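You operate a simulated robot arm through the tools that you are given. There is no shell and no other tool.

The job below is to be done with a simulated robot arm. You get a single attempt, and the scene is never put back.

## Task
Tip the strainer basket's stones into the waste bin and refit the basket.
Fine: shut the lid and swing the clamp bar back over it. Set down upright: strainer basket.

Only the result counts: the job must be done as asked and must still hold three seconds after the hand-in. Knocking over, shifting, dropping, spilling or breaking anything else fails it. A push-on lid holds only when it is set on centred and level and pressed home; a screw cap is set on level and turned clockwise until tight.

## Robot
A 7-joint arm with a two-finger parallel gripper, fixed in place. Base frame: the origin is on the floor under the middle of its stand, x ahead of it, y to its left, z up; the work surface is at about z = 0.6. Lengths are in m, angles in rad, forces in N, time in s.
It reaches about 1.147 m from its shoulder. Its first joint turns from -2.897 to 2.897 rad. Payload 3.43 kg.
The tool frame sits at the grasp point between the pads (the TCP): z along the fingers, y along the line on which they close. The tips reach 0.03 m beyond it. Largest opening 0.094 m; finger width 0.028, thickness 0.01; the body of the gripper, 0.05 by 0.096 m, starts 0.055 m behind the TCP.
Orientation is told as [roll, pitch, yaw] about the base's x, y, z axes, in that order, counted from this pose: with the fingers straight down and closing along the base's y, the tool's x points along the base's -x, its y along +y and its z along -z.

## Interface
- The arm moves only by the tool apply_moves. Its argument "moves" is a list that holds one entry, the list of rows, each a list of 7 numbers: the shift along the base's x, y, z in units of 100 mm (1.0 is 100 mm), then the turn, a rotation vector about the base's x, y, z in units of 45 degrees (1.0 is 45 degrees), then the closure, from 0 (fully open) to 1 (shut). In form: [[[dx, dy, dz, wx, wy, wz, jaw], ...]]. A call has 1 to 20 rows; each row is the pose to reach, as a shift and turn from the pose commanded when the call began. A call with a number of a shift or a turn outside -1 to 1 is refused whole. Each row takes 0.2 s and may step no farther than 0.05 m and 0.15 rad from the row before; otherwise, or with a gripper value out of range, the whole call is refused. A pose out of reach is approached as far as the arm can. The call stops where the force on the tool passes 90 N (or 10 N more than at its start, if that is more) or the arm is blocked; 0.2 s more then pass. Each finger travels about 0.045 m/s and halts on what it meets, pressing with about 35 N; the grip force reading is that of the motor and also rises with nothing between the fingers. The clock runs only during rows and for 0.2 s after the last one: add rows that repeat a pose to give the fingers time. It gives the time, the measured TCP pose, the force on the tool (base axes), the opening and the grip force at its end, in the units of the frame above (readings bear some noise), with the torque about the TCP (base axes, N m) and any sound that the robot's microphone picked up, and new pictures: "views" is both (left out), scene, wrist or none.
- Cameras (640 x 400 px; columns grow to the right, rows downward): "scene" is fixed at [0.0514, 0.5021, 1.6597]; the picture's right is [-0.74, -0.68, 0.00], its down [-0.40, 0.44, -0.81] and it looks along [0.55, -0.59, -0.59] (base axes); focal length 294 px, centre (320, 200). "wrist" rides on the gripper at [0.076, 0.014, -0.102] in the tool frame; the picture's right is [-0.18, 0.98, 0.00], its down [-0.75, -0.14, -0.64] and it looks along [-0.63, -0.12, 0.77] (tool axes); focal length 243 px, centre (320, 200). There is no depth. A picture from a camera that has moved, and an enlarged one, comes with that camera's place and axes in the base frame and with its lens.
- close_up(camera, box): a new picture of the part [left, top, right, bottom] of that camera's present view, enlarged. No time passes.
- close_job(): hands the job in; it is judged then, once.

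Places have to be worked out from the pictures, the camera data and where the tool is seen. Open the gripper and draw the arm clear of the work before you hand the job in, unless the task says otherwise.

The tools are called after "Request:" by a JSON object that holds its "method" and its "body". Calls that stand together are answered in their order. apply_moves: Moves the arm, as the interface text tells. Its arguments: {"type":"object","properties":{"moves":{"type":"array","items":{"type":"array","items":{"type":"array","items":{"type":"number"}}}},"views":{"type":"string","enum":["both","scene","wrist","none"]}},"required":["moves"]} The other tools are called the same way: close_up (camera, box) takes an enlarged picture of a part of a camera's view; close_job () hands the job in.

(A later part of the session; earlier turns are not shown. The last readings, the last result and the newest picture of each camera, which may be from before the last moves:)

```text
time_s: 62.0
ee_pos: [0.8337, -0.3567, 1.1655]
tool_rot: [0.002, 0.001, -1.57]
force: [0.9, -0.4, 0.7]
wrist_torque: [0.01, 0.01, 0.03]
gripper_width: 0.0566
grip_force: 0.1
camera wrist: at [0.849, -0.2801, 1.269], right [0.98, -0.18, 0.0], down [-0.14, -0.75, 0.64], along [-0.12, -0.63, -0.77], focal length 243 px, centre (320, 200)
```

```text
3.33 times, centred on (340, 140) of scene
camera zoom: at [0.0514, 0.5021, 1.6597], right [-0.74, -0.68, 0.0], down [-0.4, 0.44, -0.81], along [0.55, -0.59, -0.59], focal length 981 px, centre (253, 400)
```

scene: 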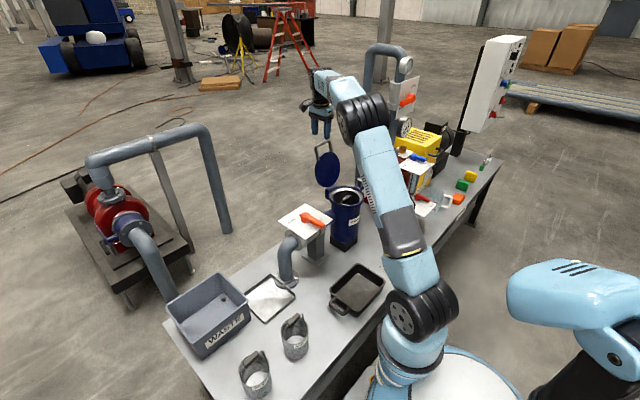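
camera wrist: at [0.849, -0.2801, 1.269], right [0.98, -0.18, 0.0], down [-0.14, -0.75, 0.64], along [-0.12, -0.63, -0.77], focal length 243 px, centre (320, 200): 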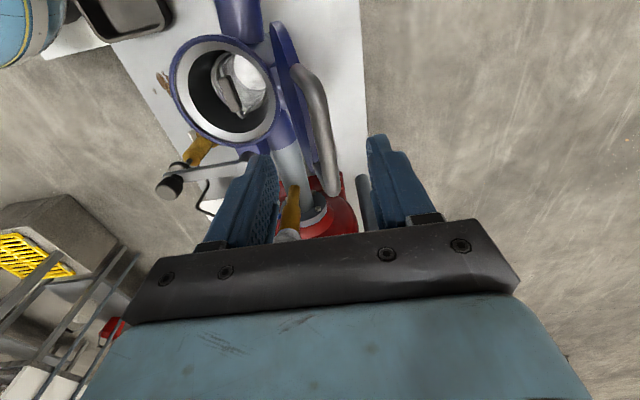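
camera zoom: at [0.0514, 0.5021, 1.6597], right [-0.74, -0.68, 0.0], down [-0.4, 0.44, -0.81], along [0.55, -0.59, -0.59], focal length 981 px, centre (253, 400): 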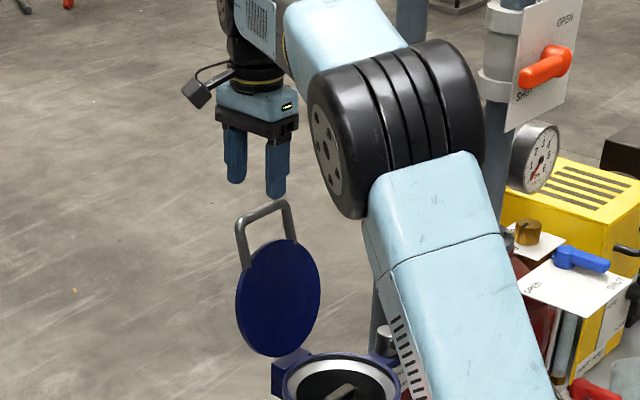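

The crossbar is a few millimetres toward +x of the TCP. I'm shifting +3 mm and descending to straddle it.

Request:
{"method": "apply_moves", "body": {"moves": [[[0.02, 0, -0.15, 0, 0, 0, 0.4], [0.03, 0, -0.3, 0, 0, 0, 0.4], [0.03, 0, -0.45, 0, 0, 0, 0.4], [0.03, 0, -0.6, 0, 0, 0, 0.4], [0.03, 0, -0.6, 0, 0, 0, 0.4]]], "views": "both"}}

Request:
{"method": "close_up", "body": {"camera": "wrist", "box": [220, 60, 440, 240]}}

Request:
{"method": "close_up", "body": {"camera": "scene", "box": [295, 80, 385, 200]}}

```text
time_s: 63.2
ee_pos: [0.835, -0.3581, 1.1069]
tool_rot: [0.002, 0.0, -1.571]
force: [-0.7, 0.1, -0.8]
wrist_torque: [0.03, -0.02, 0.01]
gripper_width: 0.0564
grip_force: 0.1
camera wrist: at [0.8513, -0.2803, 1.2088], right [0.98, -0.18, 0.0], down [-0.14, -0.75, 0.64], along [-0.12, -0.63, -0.77], focal length 243 px, centre (320, 200)
```

scene: 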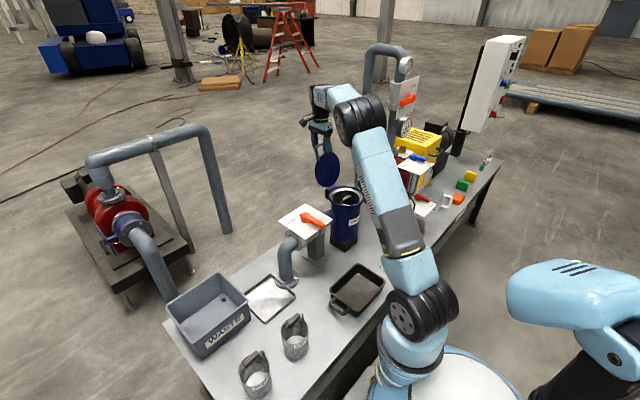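
wrist: 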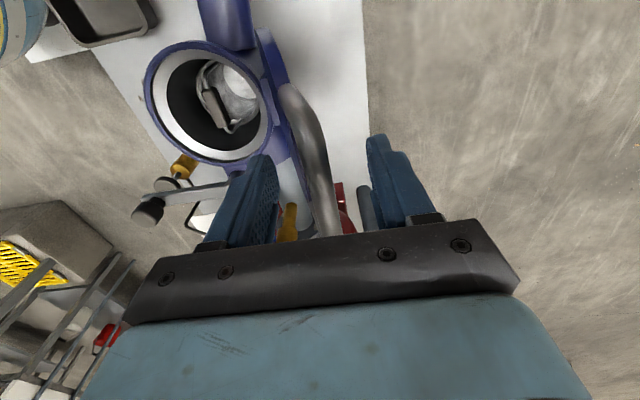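

```text
2.22 times, centred on (330, 150) of wrist
camera zoom: at [0.8513, -0.2803, 1.2088], right [0.98, -0.18, 0.0], down [-0.14, -0.75, 0.64], along [-0.12, -0.63, -0.77], focal length 539 px, centre (298, 311)
```

zoom: 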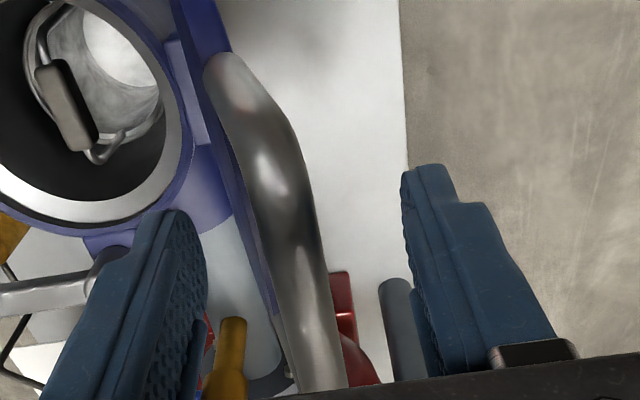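

```text
3.33 times, centred on (340, 140) of scene
camera zoom: at [0.0514, 0.5021, 1.6597], right [-0.74, -0.68, 0.0], down [-0.4, 0.44, -0.81], along [0.55, -0.59, -0.59], focal length 981 px, centre (253, 400)
```

zoom: 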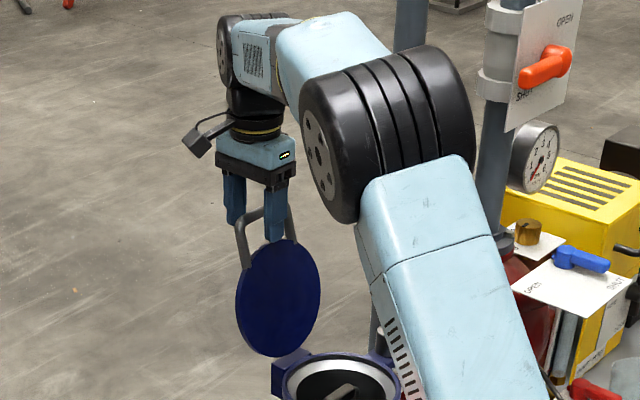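

The fingers straddle the crossbar, which is centred at the TCP. I'm closing to about 21 mm, a loose straddle on the 13 mm tube, and then starting to swing the lid over along its arc.

Request:
{"method": "apply_moves", "body": {"moves": [[[0, 0, 0, 0, 0, 0, 0.55], [0, 0, 0, 0, 0, 0, 0.65], [0, 0, 0, 0, 0, 0, 0.78], [0, 0, 0, 0, 0, 0, 0.78]]], "views": "wrist"}}

Request:
{"method": "close_up", "body": {"camera": "wrist", "box": [220, 60, 440, 240]}}

```text
time_s: 64.2
ee_pos: [0.8363, -0.357, 1.1059]
tool_rot: [0.002, -0.001, -1.571]
force: [0.7, 0.1, -0.4]
wrist_torque: [-0.01, -0.03, -0.01]
gripper_width: 0.0205
grip_force: 0.0
camera wrist: at [0.8513, -0.2803, 1.2089], right [0.98, -0.18, 0.0], down [-0.14, -0.75, 0.64], along [-0.12, -0.63, -0.77], focal length 243 px, centre (320, 200)
```

wrist: 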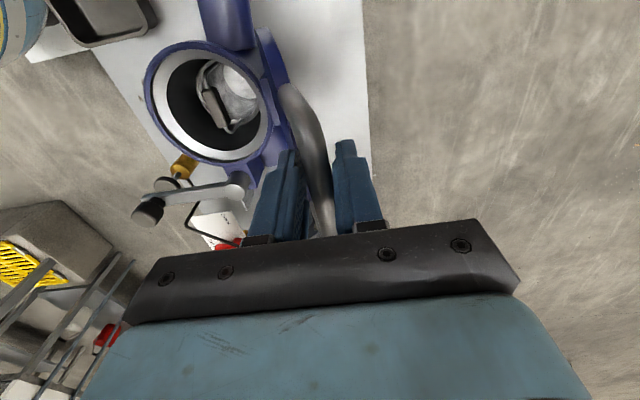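

```text
2.22 times, centred on (330, 150) of wrist
camera zoom: at [0.8513, -0.2803, 1.2089], right [0.98, -0.18, 0.0], down [-0.14, -0.75, 0.64], along [-0.12, -0.63, -0.77], focal length 539 px, centre (298, 311)
```

zoom: 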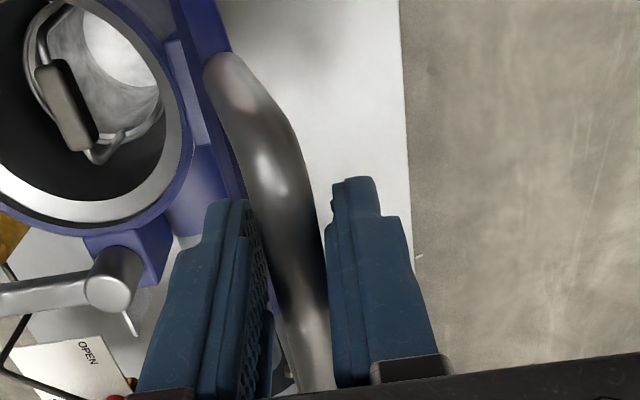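

The crossbar is captured between the pads with a little play. I'm moving along the arc toward -x until the lid is past vertical.

Request:
{"method": "apply_moves", "body": {"moves": [[[-0.1, 0, 0.02, 0, 0, 0, 0.78], [-0.25, 0, 0.04, 0, 0, 0, 0.78], [-0.4, 0, 0.06, 0, 0, 0, 0.78], [-0.55, 0, 0.06, 0, 0, 0, 0.78], [-0.7, 0, 0.05, 0, 0, 0, 0.78], [-0.85, 0, 0.03, 0, 0, 0, 0.78], [-0.89, 0, 0.02, 0, 0, 0, 0.78]]], "views": "both"}}

Request:
{"method": "close_up", "body": {"camera": "scene", "box": [300, 90, 390, 210]}}

```text
time_s: 65.8
ee_pos: [0.7483, -0.357, 1.1085]
tool_rot: [0.001, 0.0, -1.57]
force: [0.0, 0.4, 0.8]
wrist_torque: [-0.01, 0.01, 0.03]
gripper_width: 0.0214
grip_force: 0.3
camera wrist: at [0.7629, -0.2809, 1.2114], right [0.98, -0.18, 0.0], down [-0.14, -0.75, 0.64], along [-0.12, -0.63, -0.77], focal length 243 px, centre (320, 200)
```

scene: 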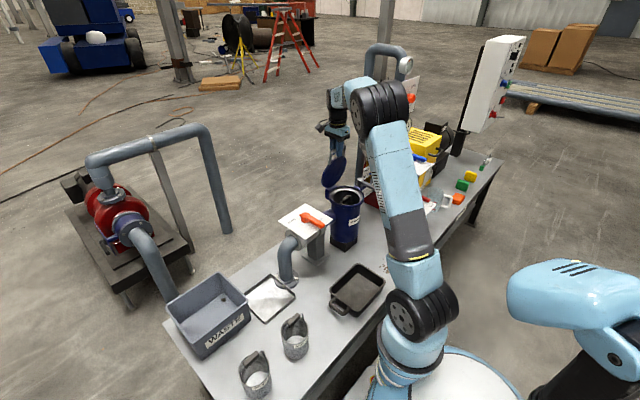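
wrist: 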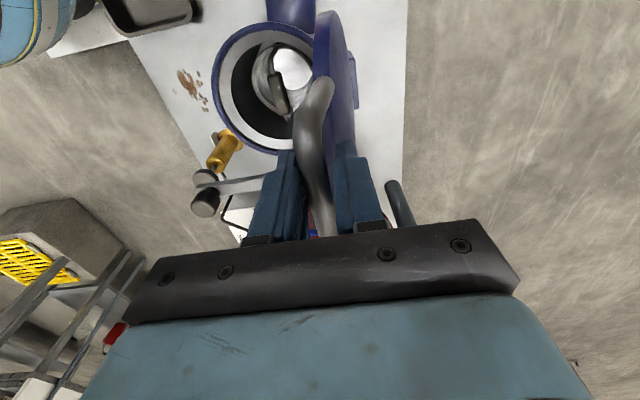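

```text
3.33 times, centred on (345, 150) of scene
camera zoom: at [0.0514, 0.5021, 1.6597], right [-0.74, -0.68, 0.0], down [-0.4, 0.44, -0.81], along [0.55, -0.59, -0.59], focal length 981 px, centre (237, 367)
```

zoom: 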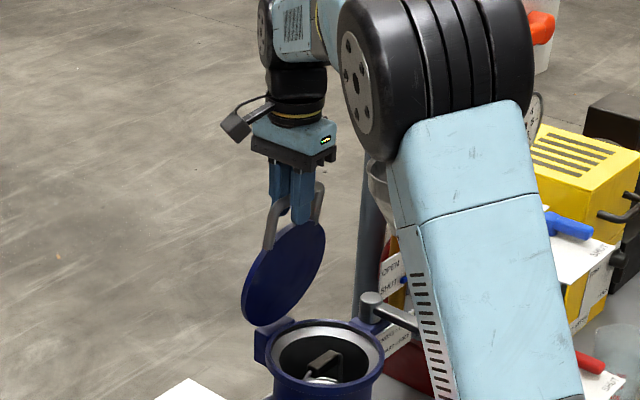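

The lid is past vertical and following the fingers. I'm continuing along the arc.

Request:
{"method": "apply_moves", "body": {"moves": [[[-0.13, 0, -0.03, 0, 0, 0, 0.78], [-0.26, 0, -0.06, 0, 0, 0, 0.78], [-0.38, 0, -0.1, 0, 0, 0, 0.78], [-0.5, 0, -0.15, 0, 0, 0, 0.78], [-0.61, 0, -0.2, 0, 0, 0, 0.78], [-0.71, 0, -0.26, 0, 0, 0, 0.78], [-0.82, 0, -0.33, 0, 0, 0, 0.78], [-0.93, 0, -0.4, 0, 0, 0, 0.78]]], "views": "both"}}

Request:
{"method": "close_up", "body": {"camera": "scene", "box": [300, 90, 390, 210]}}

```text
time_s: 67.6
ee_pos: [0.653, -0.3584, 1.0694]
tool_rot: [0.003, 0.0, -1.572]
force: [-2.5, -0.6, 1.1]
wrist_torque: [-0.03, -0.01, 0.04]
gripper_width: 0.0224
grip_force: 1.0
camera wrist: at [0.6682, -0.2816, 1.1717], right [0.98, -0.18, 0.0], down [-0.14, -0.75, 0.64], along [-0.12, -0.63, -0.77], focal length 243 px, centre (320, 200)
```

scene: 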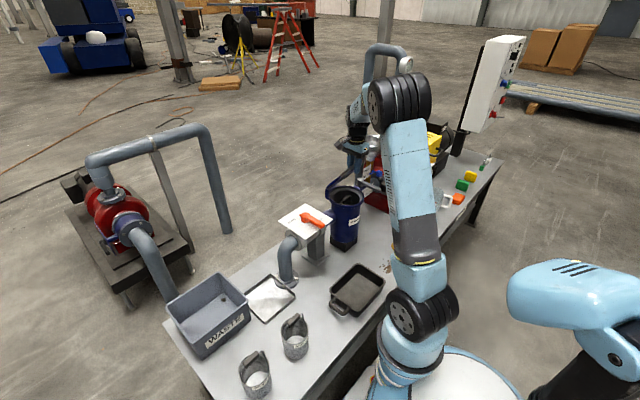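
wrist: 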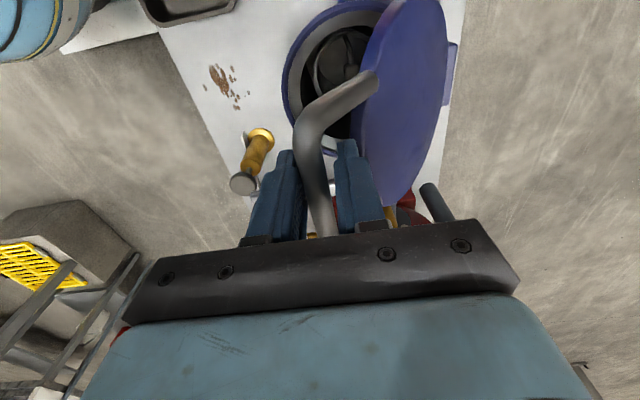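

```text
3.33 times, centred on (345, 150) of scene
camera zoom: at [0.0514, 0.5021, 1.6597], right [-0.74, -0.68, 0.0], down [-0.4, 0.44, -0.81], along [0.55, -0.59, -0.59], focal length 981 px, centre (237, 367)
```

zoom: 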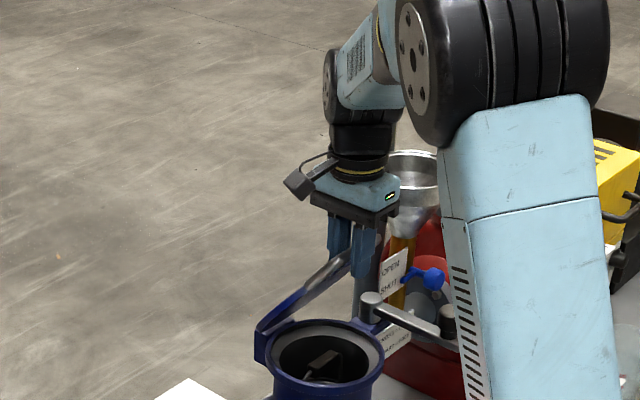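

The lid is now about 40° past vertical, leaning lightly on the front finger. I'm continuing down the arc to about 70°.

Request:
{"method": "apply_moves", "body": {"moves": [[[-0.1, 0, -0.1, 0, 0, 0, 0.78], [-0.2, 0, -0.2, 0, 0, 0, 0.78], [-0.28, 0, -0.29, 0, 0, 0, 0.78], [-0.36, 0, -0.39, 0, 0, 0, 0.78], [-0.44, 0, -0.49, 0, 0, 0, 0.78], [-0.51, 0, -0.59, 0, 0, 0, 0.78], [-0.57, 0, -0.7, 0, 0, 0, 0.78], [-0.63, 0, -0.81, 0, 0, 0, 0.78], [-0.67, 0, -0.9, 0, 0, 0, 0.78]]], "views": "both"}}

Request:
{"method": "close_up", "body": {"camera": "scene", "box": [310, 100, 410, 230]}}

Request:
{"method": "close_up", "body": {"camera": "wrist", "box": [220, 40, 440, 240]}}

```text
time_s: 69.6
ee_pos: [0.5881, -0.359, 0.9781]
tool_rot: [0.002, 0.0, -1.57]
force: [-3.7, -0.9, -1.4]
wrist_torque: [-0.05, -0.02, 0.07]
gripper_width: 0.0227
grip_force: 1.3
camera wrist: at [0.6016, -0.2811, 1.0811], right [0.98, -0.18, 0.0], down [-0.14, -0.75, 0.64], along [-0.12, -0.63, -0.77], focal length 243 px, centre (320, 200)
```

scene: 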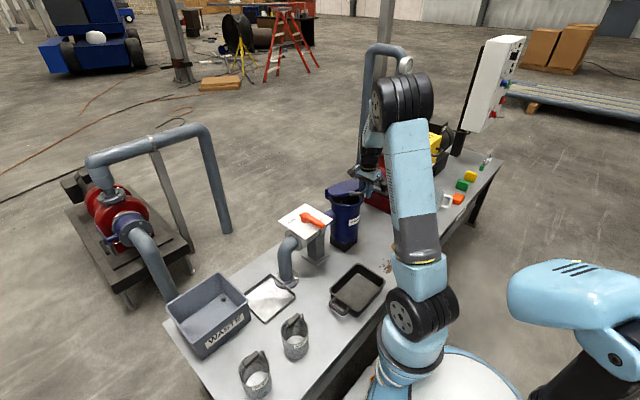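
wrist: 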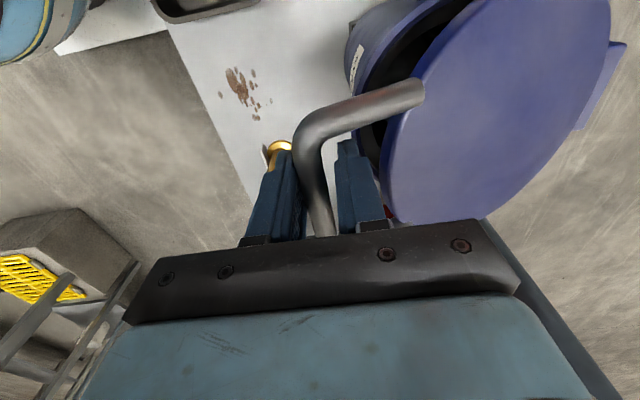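

```text
3.08 times, centred on (360, 165) of scene
camera zoom: at [0.0514, 0.5021, 1.6597], right [-0.74, -0.68, 0.0], down [-0.4, 0.44, -0.81], along [0.55, -0.59, -0.59], focal length 905 px, centre (197, 308)
```

zoom: 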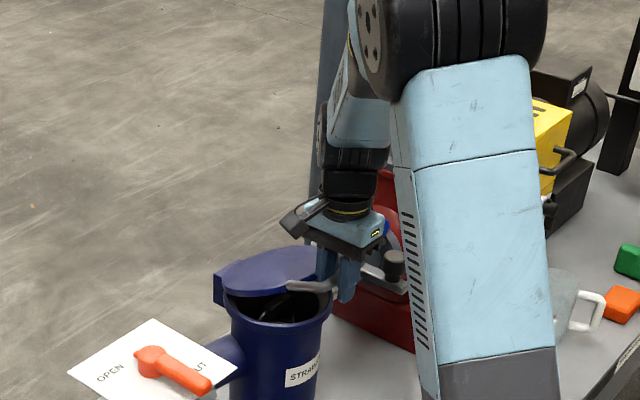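

```text
2.00 times, centred on (330, 140) of wrist
camera zoom: at [0.6016, -0.2811, 1.0811], right [0.98, -0.18, 0.0], down [-0.14, -0.75, 0.64], along [-0.12, -0.63, -0.77], focal length 485 px, centre (300, 320)
```

zoom: 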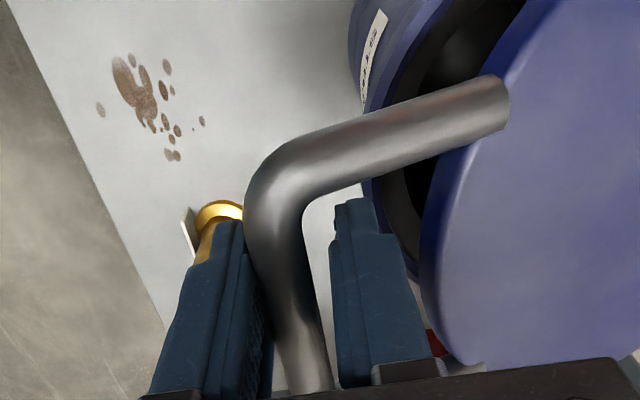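

The lid is about 20–25° short of closed, with the handle still captured. I'm lowering the last part of the arc gently.

Request:
{"method": "apply_moves", "body": {"moves": [[[-0.05, 0, -0.13, 0, 0, 0, 0.78], [-0.09, 0, -0.26, 0, 0, 0, 0.78], [-0.12, 0, -0.38, 0, 0, 0, 0.78], [-0.15, 0, -0.5, 0, 0, 0, 0.78], [-0.17, 0, -0.6, 0, 0, 0, 0.78], [-0.19, 0, -0.7, 0, 0, 0, 0.78], [-0.2, 0, -0.76, 0, 0, 0, 0.78], [-0.2, 0, -0.76, 0, 0, 0, 0.78]]], "views": "both"}}

Request:
{"method": "close_up", "body": {"camera": "scene", "box": [310, 100, 410, 230]}}

Request:
{"method": "close_up", "body": {"camera": "wrist", "box": [220, 0, 640, 240]}}

```text
time_s: 71.4
ee_pos: [0.5667, -0.3568, 0.9037]
tool_rot: [-0.001, 0.0, -1.571]
force: [-0.4, -0.3, 0.3]
wrist_torque: [-0.02, 0.01, -0.02]
gripper_width: 0.0208
grip_force: 0.1
camera wrist: at [0.5829, -0.2804, 1.0056], right [0.98, -0.18, 0.0], down [-0.14, -0.75, 0.64], along [-0.12, -0.63, -0.77], focal length 243 px, centre (320, 200)
```

scene: 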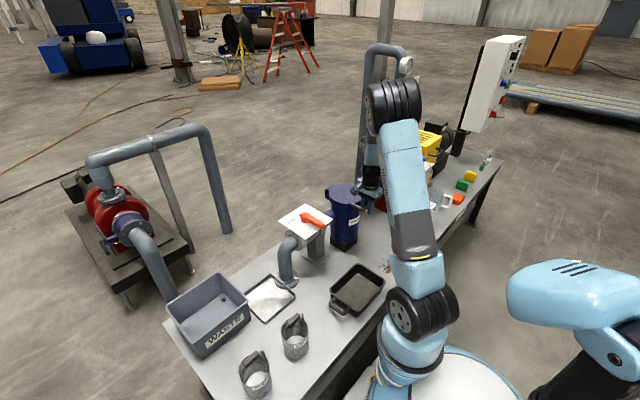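
wrist: 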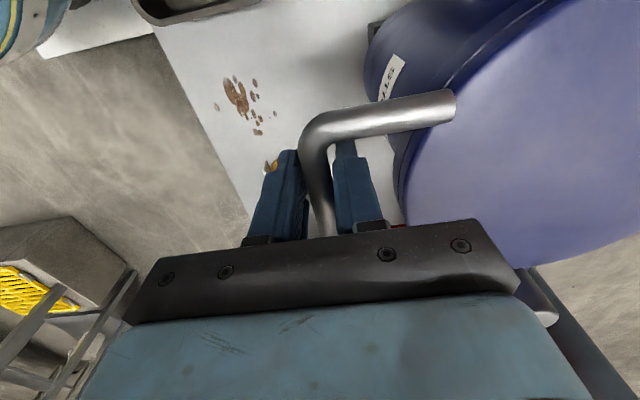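

```text
3.08 times, centred on (360, 165) of scene
camera zoom: at [0.0514, 0.5021, 1.6597], right [-0.74, -0.68, 0.0], down [-0.4, 0.44, -0.81], along [0.55, -0.59, -0.59], focal length 905 px, centre (197, 308)
```

zoom: 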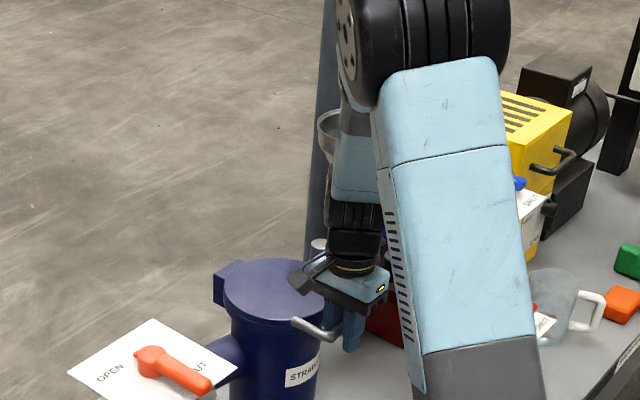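

```text
1.52 times, centred on (430, 120) of wrist
camera zoom: at [0.5829, -0.2804, 1.0056], right [0.98, -0.18, 0.0], down [-0.14, -0.75, 0.64], along [-0.12, -0.63, -0.77], focal length 370 px, centre (152, 322)
```

zoom: 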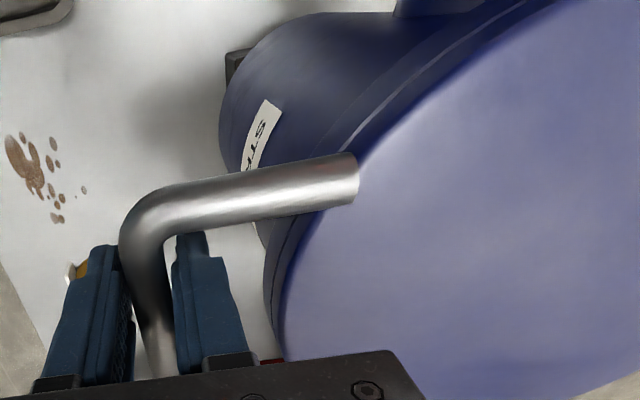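

The lid now lies closed and level, with no load on the fingers. I'm opening slightly and withdrawing straight up.

Request:
{"method": "apply_moves", "body": {"moves": [[[0, 0, 0, 0, 0, 0, 0.7], [0, 0, 0, 0, 0, 0, 0.7], [0, 0, 0.15, 0, 0, 0, 0.7], [0, 0, 0.3, 0, 0, 0, 0.7], [0, 0, 0.5, 0, 0, 0, 0.7], [0, 0, 0.75, 0, 0, 0, 0.7], [0, 0, 1.0, 0, 0, 0, 0.7]]], "views": "none"}}

Request:
{"method": "apply_moves", "body": {"moves": [[[0, 0, 0.25, 0, 0, 0, 0.7], [0, 0, 0.5, 0, 0, 0, 0.7], [0, 0, 0.75, 0, 0, 0, 0.8], [0, 0, 1.0, 0, 0, 0, 1.0], [0, 0, 1.0, 0, 0, 0, 1.0]]], "views": "both"}}

Request:
{"method": "close_up", "body": {"camera": "scene", "box": [310, 150, 410, 250]}}

Request:
{"method": "close_up", "body": {"camera": "wrist", "box": [280, 0, 520, 200]}}

```text
time_s: 73.0
ee_pos: [0.5678, -0.3562, 1.0026]
tool_rot: [0.0, 0.0, -1.572]
force: [0.4, 0.2, 0.6]
wrist_torque: [0.01, 0.02, -0.02]
gripper_width: 0.0281
grip_force: 0.1
```

```text
time_s: 74.2
ee_pos: [0.568, -0.3572, 1.1029]
tool_rot: [0.002, 0.001, -1.571]
force: [0.0, 0.1, -0.5]
wrist_torque: [-0.02, -0.02, -0.01]
gripper_width: 0.0002
grip_force: 28.5
camera wrist: at [0.5825, -0.2804, 1.2057], right [0.98, -0.18, 0.0], down [-0.14, -0.75, 0.64], along [-0.12, -0.63, -0.77], focal length 243 px, centre (320, 200)
```

scene: 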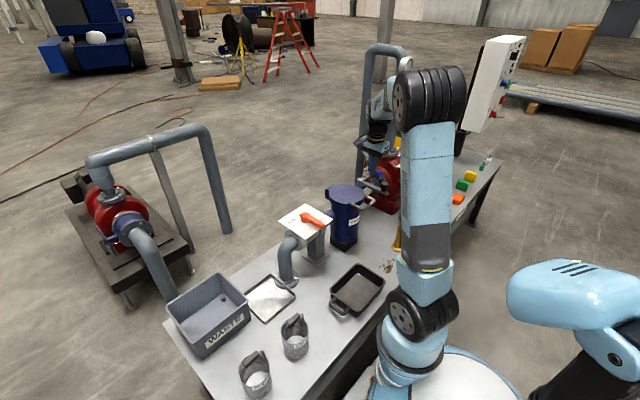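
wrist: 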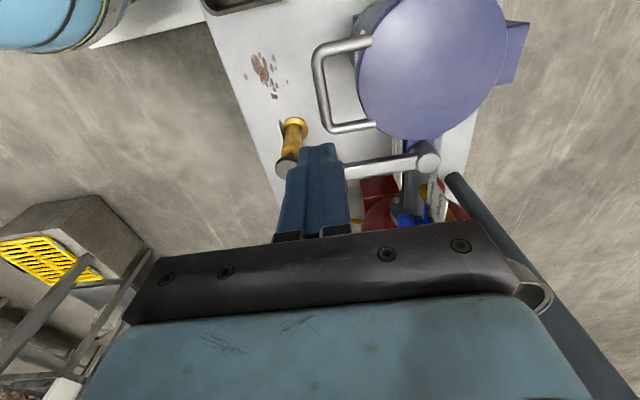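

```text
4.00 times, centred on (360, 200) of scene
camera zoom: at [0.0514, 0.5021, 1.6597], right [-0.74, -0.68, 0.0], down [-0.4, 0.44, -0.81], along [0.55, -0.59, -0.59], focal length 1177 px, centre (160, 200)
```

zoom: 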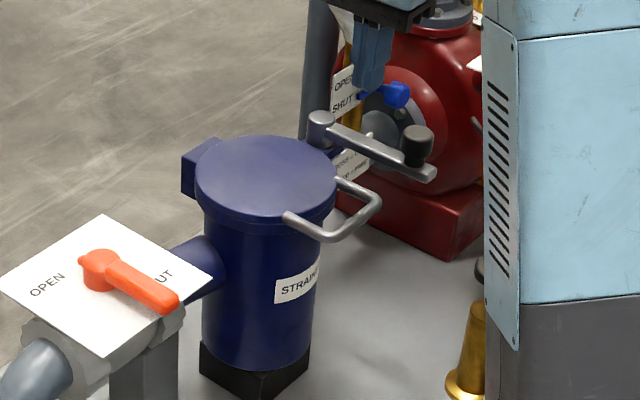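

```text
2.00 times, centred on (400, 100) of wrist
camera zoom: at [0.5825, -0.2804, 1.2057], right [0.98, -0.18, 0.0], down [-0.14, -0.75, 0.64], along [-0.12, -0.63, -0.77], focal length 485 px, centre (160, 400)
```

zoom: 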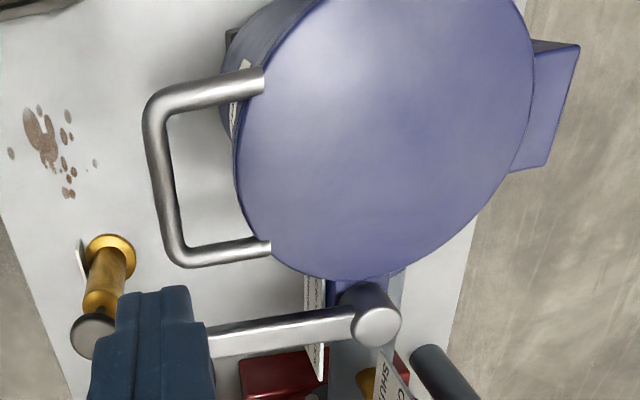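

The lid sits flat and flush. I'll make sure it is home with a light press: closed fingertips over the lid near (0.66, -0.36), lowering to just above its surface first.

Request:
{"method": "apply_moves", "body": {"moves": [[[0.3, 0, -0.1, 0, 0, 0, 1], [0.6, 0, -0.3, 0, 0, 0, 1], [0.9, 0, -0.5, 0, 0, 0, 1], [0.9, 0, -0.7, 0, 0, 0, 1], [0.9, 0, -0.9, 0, 0, 0, 1], [0.9, 0, -1.0, 0, 0, 0, 1]]], "views": "none"}}

Request:
{"method": "apply_moves", "body": {"moves": [[[0, 0, -0.1, 0, 0, 0, 1], [0, 0, -0.2, 0, 0, 0, 1], [0, 0, -0.3, 0, 0, 0, 1], [0, 0, -0.4, 0, 0, 0, 1], [0, 0, -0.45, 0, 0, 0, 1]]], "views": "both"}}

Request:
{"method": "close_up", "body": {"camera": "scene", "box": [310, 130, 410, 250]}}

```text
time_s: 75.6
ee_pos: [0.6581, -0.3565, 1.0017]
tool_rot: [0.002, 0.0, -1.57]
force: [0.3, 0.2, -0.6]
wrist_torque: [-0.02, -0.01, 0.0]
gripper_width: 0.0002
grip_force: 32.4
```

```text
time_s: 76.8
ee_pos: [0.6572, -0.3581, 0.9575]
tool_rot: [0.003, 0.0, -1.572]
force: [0.2, -0.3, -0.4]
wrist_torque: [0.0, 0.01, -0.03]
gripper_width: 0.0002
grip_force: 32.8
camera wrist: at [0.6719, -0.281, 1.0606], right [0.98, -0.18, 0.0], down [-0.14, -0.75, 0.64], along [-0.12, -0.63, -0.77], focal length 243 px, centre (320, 200)
```

scene: 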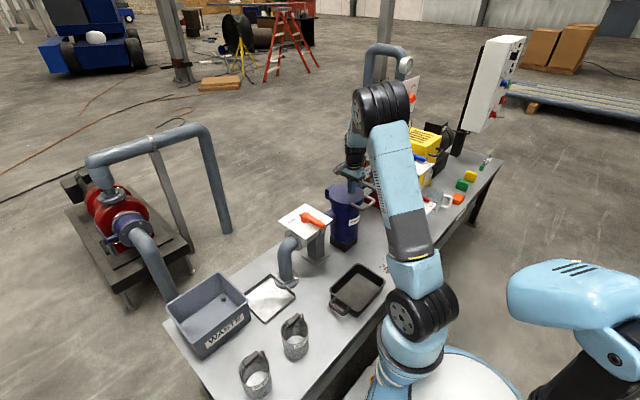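
wrist: 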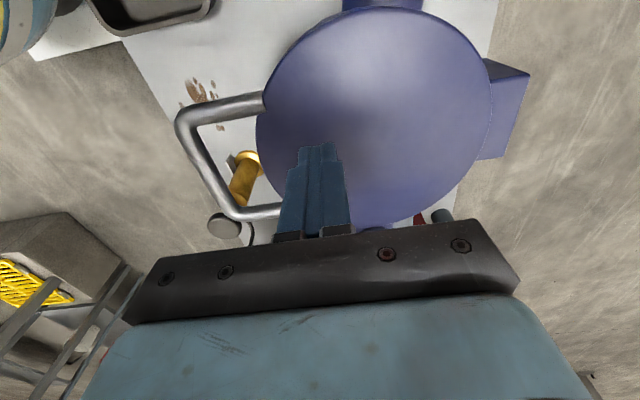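

```text
3.33 times, centred on (360, 190) of scene
camera zoom: at [0.0514, 0.5021, 1.6597], right [-0.74, -0.68, 0.0], down [-0.4, 0.44, -0.81], along [0.55, -0.59, -0.59], focal length 981 px, centre (187, 233)
```

zoom: 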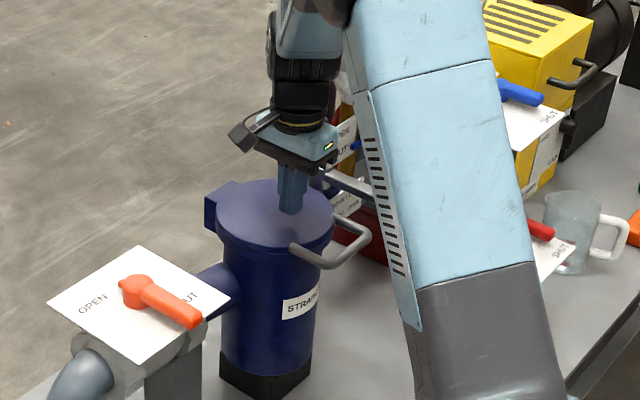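

The tips are at about 0.928, just above the lid. I'm lowering in 3 mm steps and watching the force.

Request:
{"method": "apply_moves", "body": {"moves": [[[0, 0, -0.03, 0, 0, 0, 1], [0, 0, -0.06, 0, 0, 0, 1], [0, 0, -0.09, 0, 0, 0, 1]]], "views": "none"}}

Request:
{"method": "apply_moves", "body": {"moves": [[[0, 0, -0.02, 0, 0, 0, 1], [0, 0, -0.04, 0, 0, 0, 1]]], "views": "none"}}

```text
time_s: 77.6
ee_pos: [0.6567, -0.3579, 0.949]
tool_rot: [0.002, -0.001, -1.571]
force: [-0.5, -0.2, -0.5]
wrist_torque: [0.0, 0.02, -0.02]
gripper_width: 0.0
grip_force: 33.0
```

```text
time_s: 78.2
ee_pos: [0.6561, -0.3568, 0.9448]
tool_rot: [0.003, 0.0, -1.571]
force: [-0.1, 0.0, 0.5]
wrist_torque: [0.0, 0.04, -0.03]
gripper_width: 0.0001
grip_force: 32.5
```

There is no contact yet with the tips at about 0.915. I'm continuing in 2 mm steps.

Request:
{"method": "apply_moves", "body": {"moves": [[[0, 0, -0.02, 0, 0, 0, 1], [0, 0, -0.04, 0, 0, 0, 1]]], "views": "none"}}

Request:
{"method": "apply_moves", "body": {"moves": [[[0, 0, -0.015, 0, 0, 0, 1], [0, 0, -0.03, 0, 0, 0, 1]]], "views": "none"}}

```text
time_s: 78.8
ee_pos: [0.6565, -0.3585, 0.9416]
tool_rot: [0.003, -0.001, -1.57]
force: [0.0, 0.3, 0.3]
wrist_torque: [0.03, -0.01, -0.01]
gripper_width: 0.0
grip_force: 32.9
```

```text
time_s: 79.4
ee_pos: [0.6567, -0.3564, 0.9387]
tool_rot: [0.006, -0.002, -1.569]
force: [-3.5, 5.7, 29.8]
wrist_torque: [-0.22, -0.18, 0.01]
gripper_width: 0.0002
grip_force: 33.4
```

The lid is solidly home: 30 N with its top at z≈0.909. I'm lifting off, turning the yaw back toward 0 and moving above the clamp knob.

Request:
{"method": "apply_moves", "body": {"moves": [[[0, 0, 0.15, 0, 0, 0, 1], [0, 0, 0.4, 0, 0, 0, 1], [0, 0, 0.7, 0, 0, 0, 0.8], [0, 0, 1.0, 0, 0, 0, 0.6]]], "views": "none"}}

Request:
{"method": "apply_moves", "body": {"moves": [[[0, 0, 0.3, 0, 0, 0.167, 0.4], [-0.2, -0.1, 0.6, 0, 0, 0.333, 0.4], [-0.35, -0.3, 0.8, 0, 0, 0.5, 0.4], [-0.5, -0.45, 1.0, 0, 0, 0.667, 0.4], [-0.6, -0.55, 1.0, 0, 0, 0.833, 0.4], [-0.7, -0.65, 1.0, 0, 0, 1.0, 0.4]]], "views": "none"}}

Request:
{"method": "apply_moves", "body": {"moves": [[[-0.05, -0.1, 0, 0, 0, 0.167, 0.4], [-0.1, -0.2, 0, 0, 0, 0.333, 0.4], [-0.15, -0.3, 0, 0, 0, 0.5, 0.4], [-0.2, -0.4, 0, 0, 0, 0.667, 0.4], [-0.2, -0.45, 0, 0, 0, 0.833, 0.4], [-0.2, -0.45, 0, 0, 0, 1.0, 0.4], [-0.2, -0.45, 0, 0, 0, 1.0, 0.4]]], "views": "both"}}

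Request:
{"method": "close_up", "body": {"camera": "wrist", "box": [240, 0, 480, 200]}}

Request:
{"method": "close_up", "body": {"camera": "scene", "box": [310, 130, 410, 250]}}

```text
time_s: 80.4
ee_pos: [0.657, -0.3567, 1.0361]
tool_rot: [0.002, 0.0, -1.57]
force: [0.3, 0.8, -0.8]
wrist_torque: [0.03, -0.02, -0.02]
gripper_width: 0.0375
grip_force: 0.0
```

```text
time_s: 81.8
ee_pos: [0.5872, -0.424, 1.1351]
tool_rot: [0.001, -0.002, -0.784]
force: [0.8, 0.6, 0.7]
wrist_torque: [-0.05, 0.02, 0.02]
gripper_width: 0.0563
grip_force: 0.1
```

```text
time_s: 83.4
ee_pos: [0.5666, -0.4685, 1.1372]
tool_rot: [0.002, 0.0, 0.001]
force: [-0.6, -0.2, 0.0]
wrist_torque: [-0.01, 0.0, -0.02]
gripper_width: 0.0563
grip_force: 0.1
camera wrist: at [0.4919, -0.4535, 1.2399], right [0.18, 0.98, 0.0], down [0.75, -0.14, 0.64], along [0.63, -0.12, -0.77], focal length 243 px, centre (320, 200)
```

scene: 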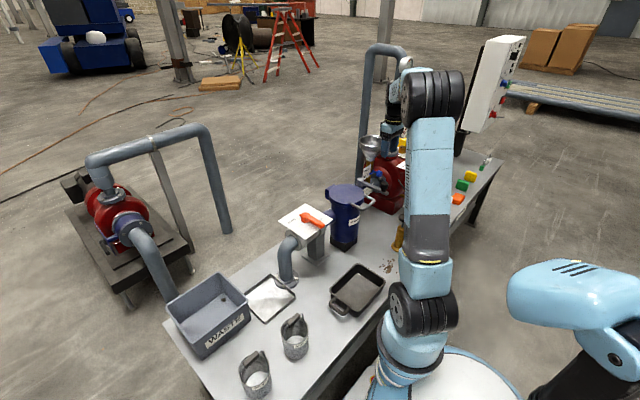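
wrist: 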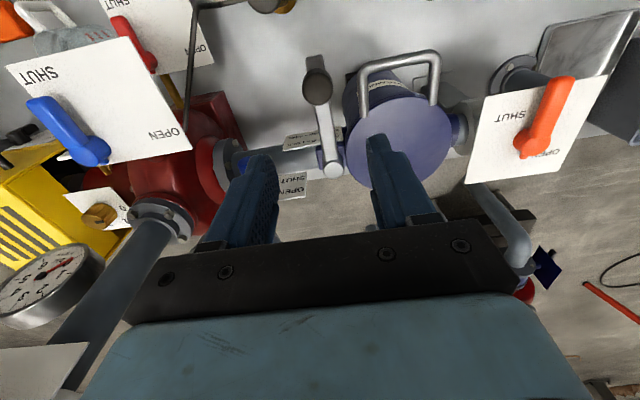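

```text
2.00 times, centred on (360, 100) of wrist
camera zoom: at [0.4919, -0.4535, 1.2399], right [0.18, 0.98, 0.0], down [0.75, -0.14, 0.64], along [0.63, -0.12, -0.77], focal length 485 px, centre (240, 400)
```

zoom: 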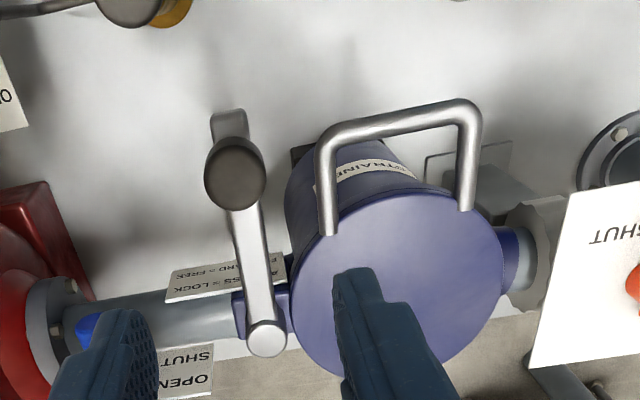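

```text
3.33 times, centred on (360, 190) of scene
camera zoom: at [0.0514, 0.5021, 1.6597], right [-0.74, -0.68, 0.0], down [-0.4, 0.44, -0.81], along [0.55, -0.59, -0.59], focal length 981 px, centre (187, 233)
```

zoom: 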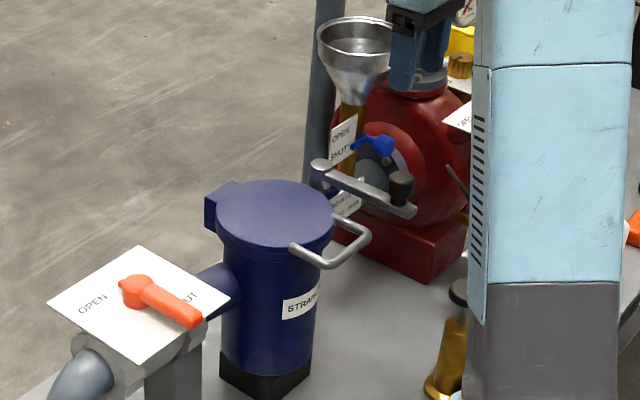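

The knob's top is at about (0.565, -0.4685, 0.963) with a 16.5 mm radius, the pivot is at about (0.686, -0.466), and the bar points straight at -x. I'm descending to straddle the knob with the fingers along y.

Request:
{"method": "apply_moves", "body": {"moves": [[[-0.01, 0, -0.3, 0, 0, 0, 0.4], [-0.01, 0, -0.6, 0, 0, 0, 0.4], [-0.01, 0, -0.85, 0, 0, 0, 0.4], [-0.01, 0, -1.0, 0, 0, 0, 0.4], [-0.01, 0, -1.0, 0, 0, 0, 0.4]]], "views": "both"}}

Request:
{"method": "close_up", "body": {"camera": "wrist", "box": [220, 40, 460, 240]}}

```text
time_s: 84.6
ee_pos: [0.5654, -0.4687, 1.0369]
tool_rot: [0.003, 0.0, 0.0]
force: [-0.8, 0.0, 1.1]
wrist_torque: [0.01, 0.01, 0.01]
gripper_width: 0.0564
grip_force: 0.0
camera wrist: at [0.49, -0.4537, 1.1406], right [0.18, 0.98, 0.0], down [0.75, -0.14, 0.64], along [0.63, -0.12, -0.77], focal length 243 px, centre (320, 200)
```

scene: 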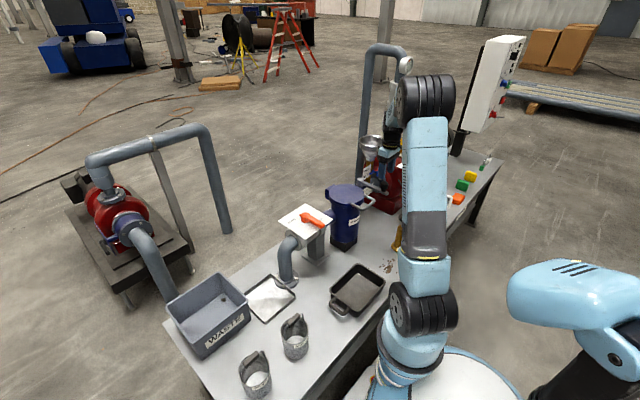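
wrist: 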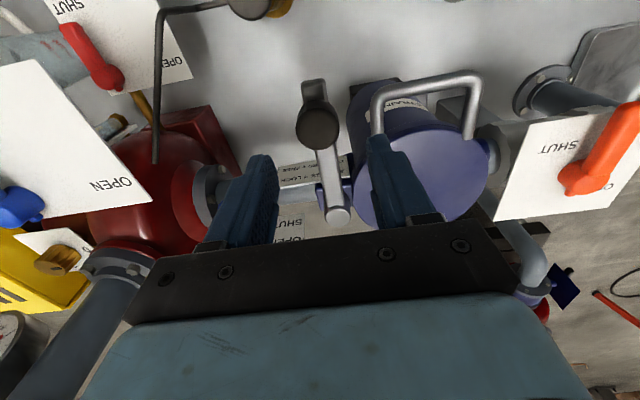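

```text
2.00 times, centred on (340, 140) of wrist
camera zoom: at [0.49, -0.4537, 1.1406], right [0.18, 0.98, 0.0], down [0.75, -0.14, 0.64], along [0.63, -0.12, -0.77], focal length 485 px, centre (280, 320)
```

zoom: 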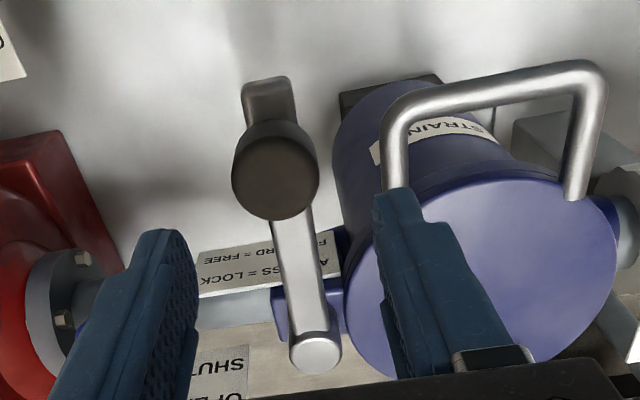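

The alignment over the knob is good. I'm lowering so the tips are at about 0.933 around the knob, then closing to a loose 40 mm straddle.

Request:
{"method": "apply_moves", "body": {"moves": [[[0, 0, -0.2, 0, 0, 0, 0.4], [0, 0, -0.4, 0, 0, 0, 0.4], [0, 0, -0.55, 0, 0, 0, 0.4], [0, 0, -0.68, 0, 0, 0, 0.4], [0, 0, -0.74, 0, 0, 0, 0.4], [0, 0, -0.74, 0, 0, 0, 0.5], [0, 0, -0.74, 0, 0, 0, 0.57], [0, 0, -0.74, 0, 0, 0, 0.57]]], "views": "both"}}

Request:
{"method": "close_up", "body": {"camera": "wrist", "box": [220, 40, 460, 240]}}

Request:
{"method": "close_up", "body": {"camera": "scene", "box": [310, 130, 410, 250]}}

```text
time_s: 86.4
ee_pos: [0.5657, -0.4671, 0.9629]
tool_rot: [0.002, -0.001, 0.001]
force: [-0.2, -0.2, 0.0]
wrist_torque: [0.01, 0.01, -0.03]
gripper_width: 0.04
grip_force: 0.0
camera wrist: at [0.4905, -0.4525, 1.0664], right [0.18, 0.98, 0.0], down [0.75, -0.14, 0.64], along [0.63, -0.12, -0.77], focal length 243 px, centre (320, 200)
```

scene: 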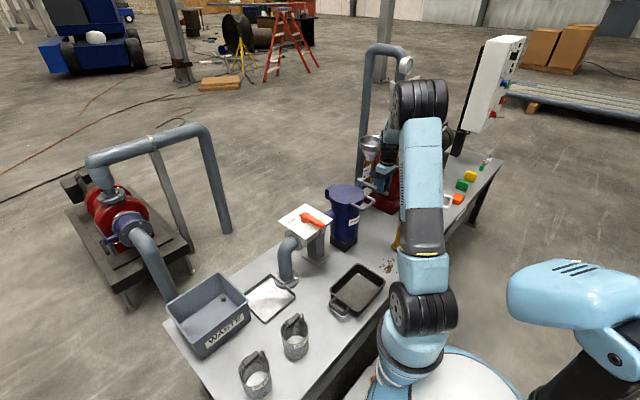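
wrist: 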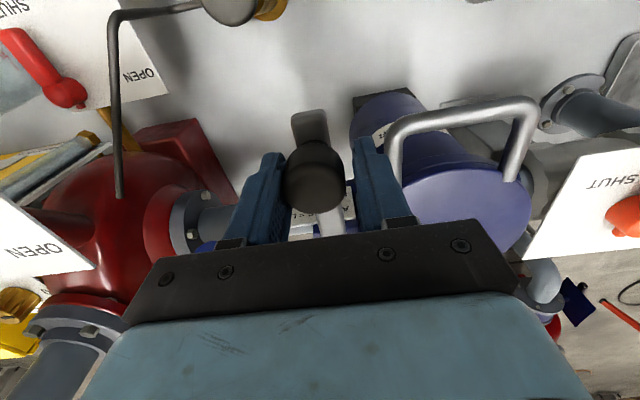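

```text
2.00 times, centred on (340, 140) of wrist
camera zoom: at [0.4905, -0.4525, 1.0664], right [0.18, 0.98, 0.0], down [0.75, -0.14, 0.64], along [0.63, -0.12, -0.77], focal length 485 px, centre (280, 320)
```

zoom: 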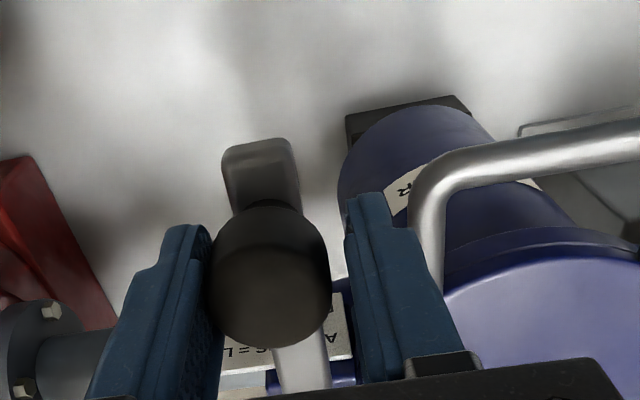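

```text
3.33 times, centred on (360, 190) of scene
camera zoom: at [0.0514, 0.5021, 1.6597], right [-0.74, -0.68, 0.0], down [-0.4, 0.44, -0.81], along [0.55, -0.59, -0.59], focal length 981 px, centre (187, 233)
```

zoom: 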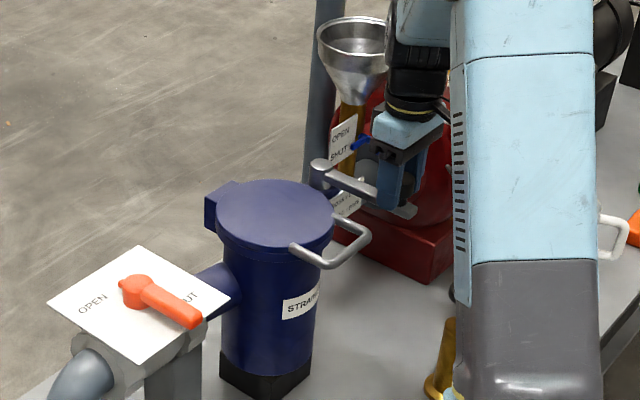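

The knob is captured between the fingers. I'm swinging it along its arc about the pivot, with the yaw following, for the first 45° toward +y.

Request:
{"method": "apply_moves", "body": {"moves": [[[0.005, 0.08, 0, 0, 0, -0.083, 0.57], [0.01, 0.158, 0, 0, 0, -0.167, 0.57], [0.024, 0.236, 0, 0, 0, -0.25, 0.57], [0.041, 0.313, 0, 0, 0, -0.333, 0.57], [0.064, 0.39, 0, 0, 0, -0.417, 0.57], [0.092, 0.463, 0, 0, 0, -0.5, 0.57]]], "views": "both"}}

Request:
{"method": "close_up", "body": {"camera": "scene", "box": [310, 130, 410, 250]}}

Request:
{"method": "close_up", "body": {"camera": "wrist", "box": [220, 40, 460, 240]}}

```text
time_s: 87.8
ee_pos: [0.5743, -0.4213, 0.9633]
tool_rot: [0.001, -0.001, -0.395]
force: [0.2, -0.5, -1.0]
wrist_torque: [-0.02, 0.0, -0.03]
gripper_width: 0.0402
grip_force: 0.1
camera wrist: at [0.5102, -0.3782, 1.0662], right [0.55, 0.84, 0.0], down [0.64, -0.42, 0.64], along [0.54, -0.35, -0.77], focal length 243 px, centre (320, 200)
```

scene: 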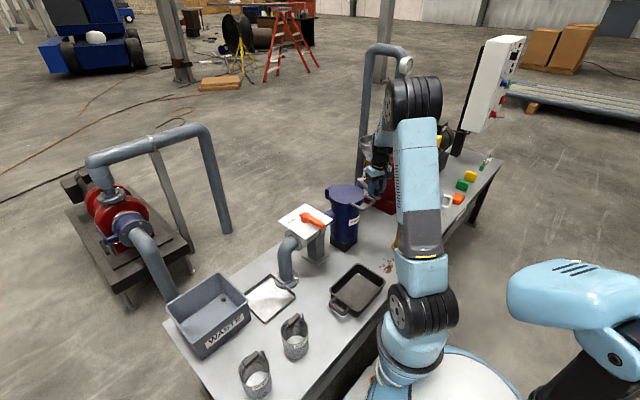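
wrist: 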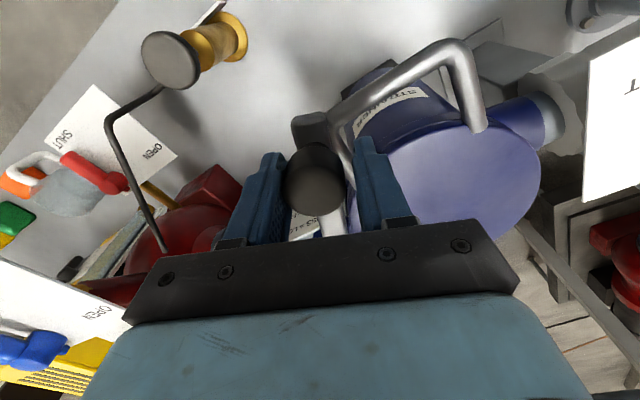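

```text
3.33 times, centred on (360, 190) of scene
camera zoom: at [0.0514, 0.5021, 1.6597], right [-0.74, -0.68, 0.0], down [-0.4, 0.44, -0.81], along [0.55, -0.59, -0.59], focal length 981 px, centre (187, 233)
```

zoom: 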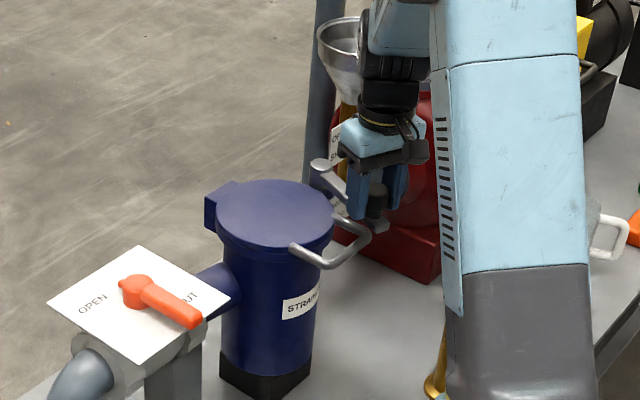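

```text
2.00 times, centred on (340, 140) of wrist
camera zoom: at [0.5102, -0.3782, 1.0662], right [0.55, 0.84, 0.0], down [0.64, -0.42, 0.64], along [0.54, -0.35, -0.77], focal length 485 px, centre (280, 320)
```

zoom: 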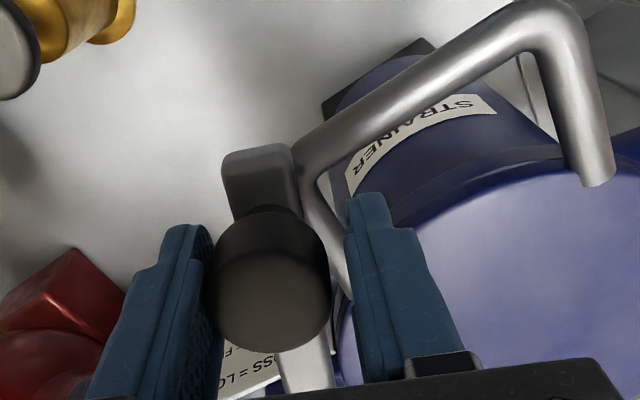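

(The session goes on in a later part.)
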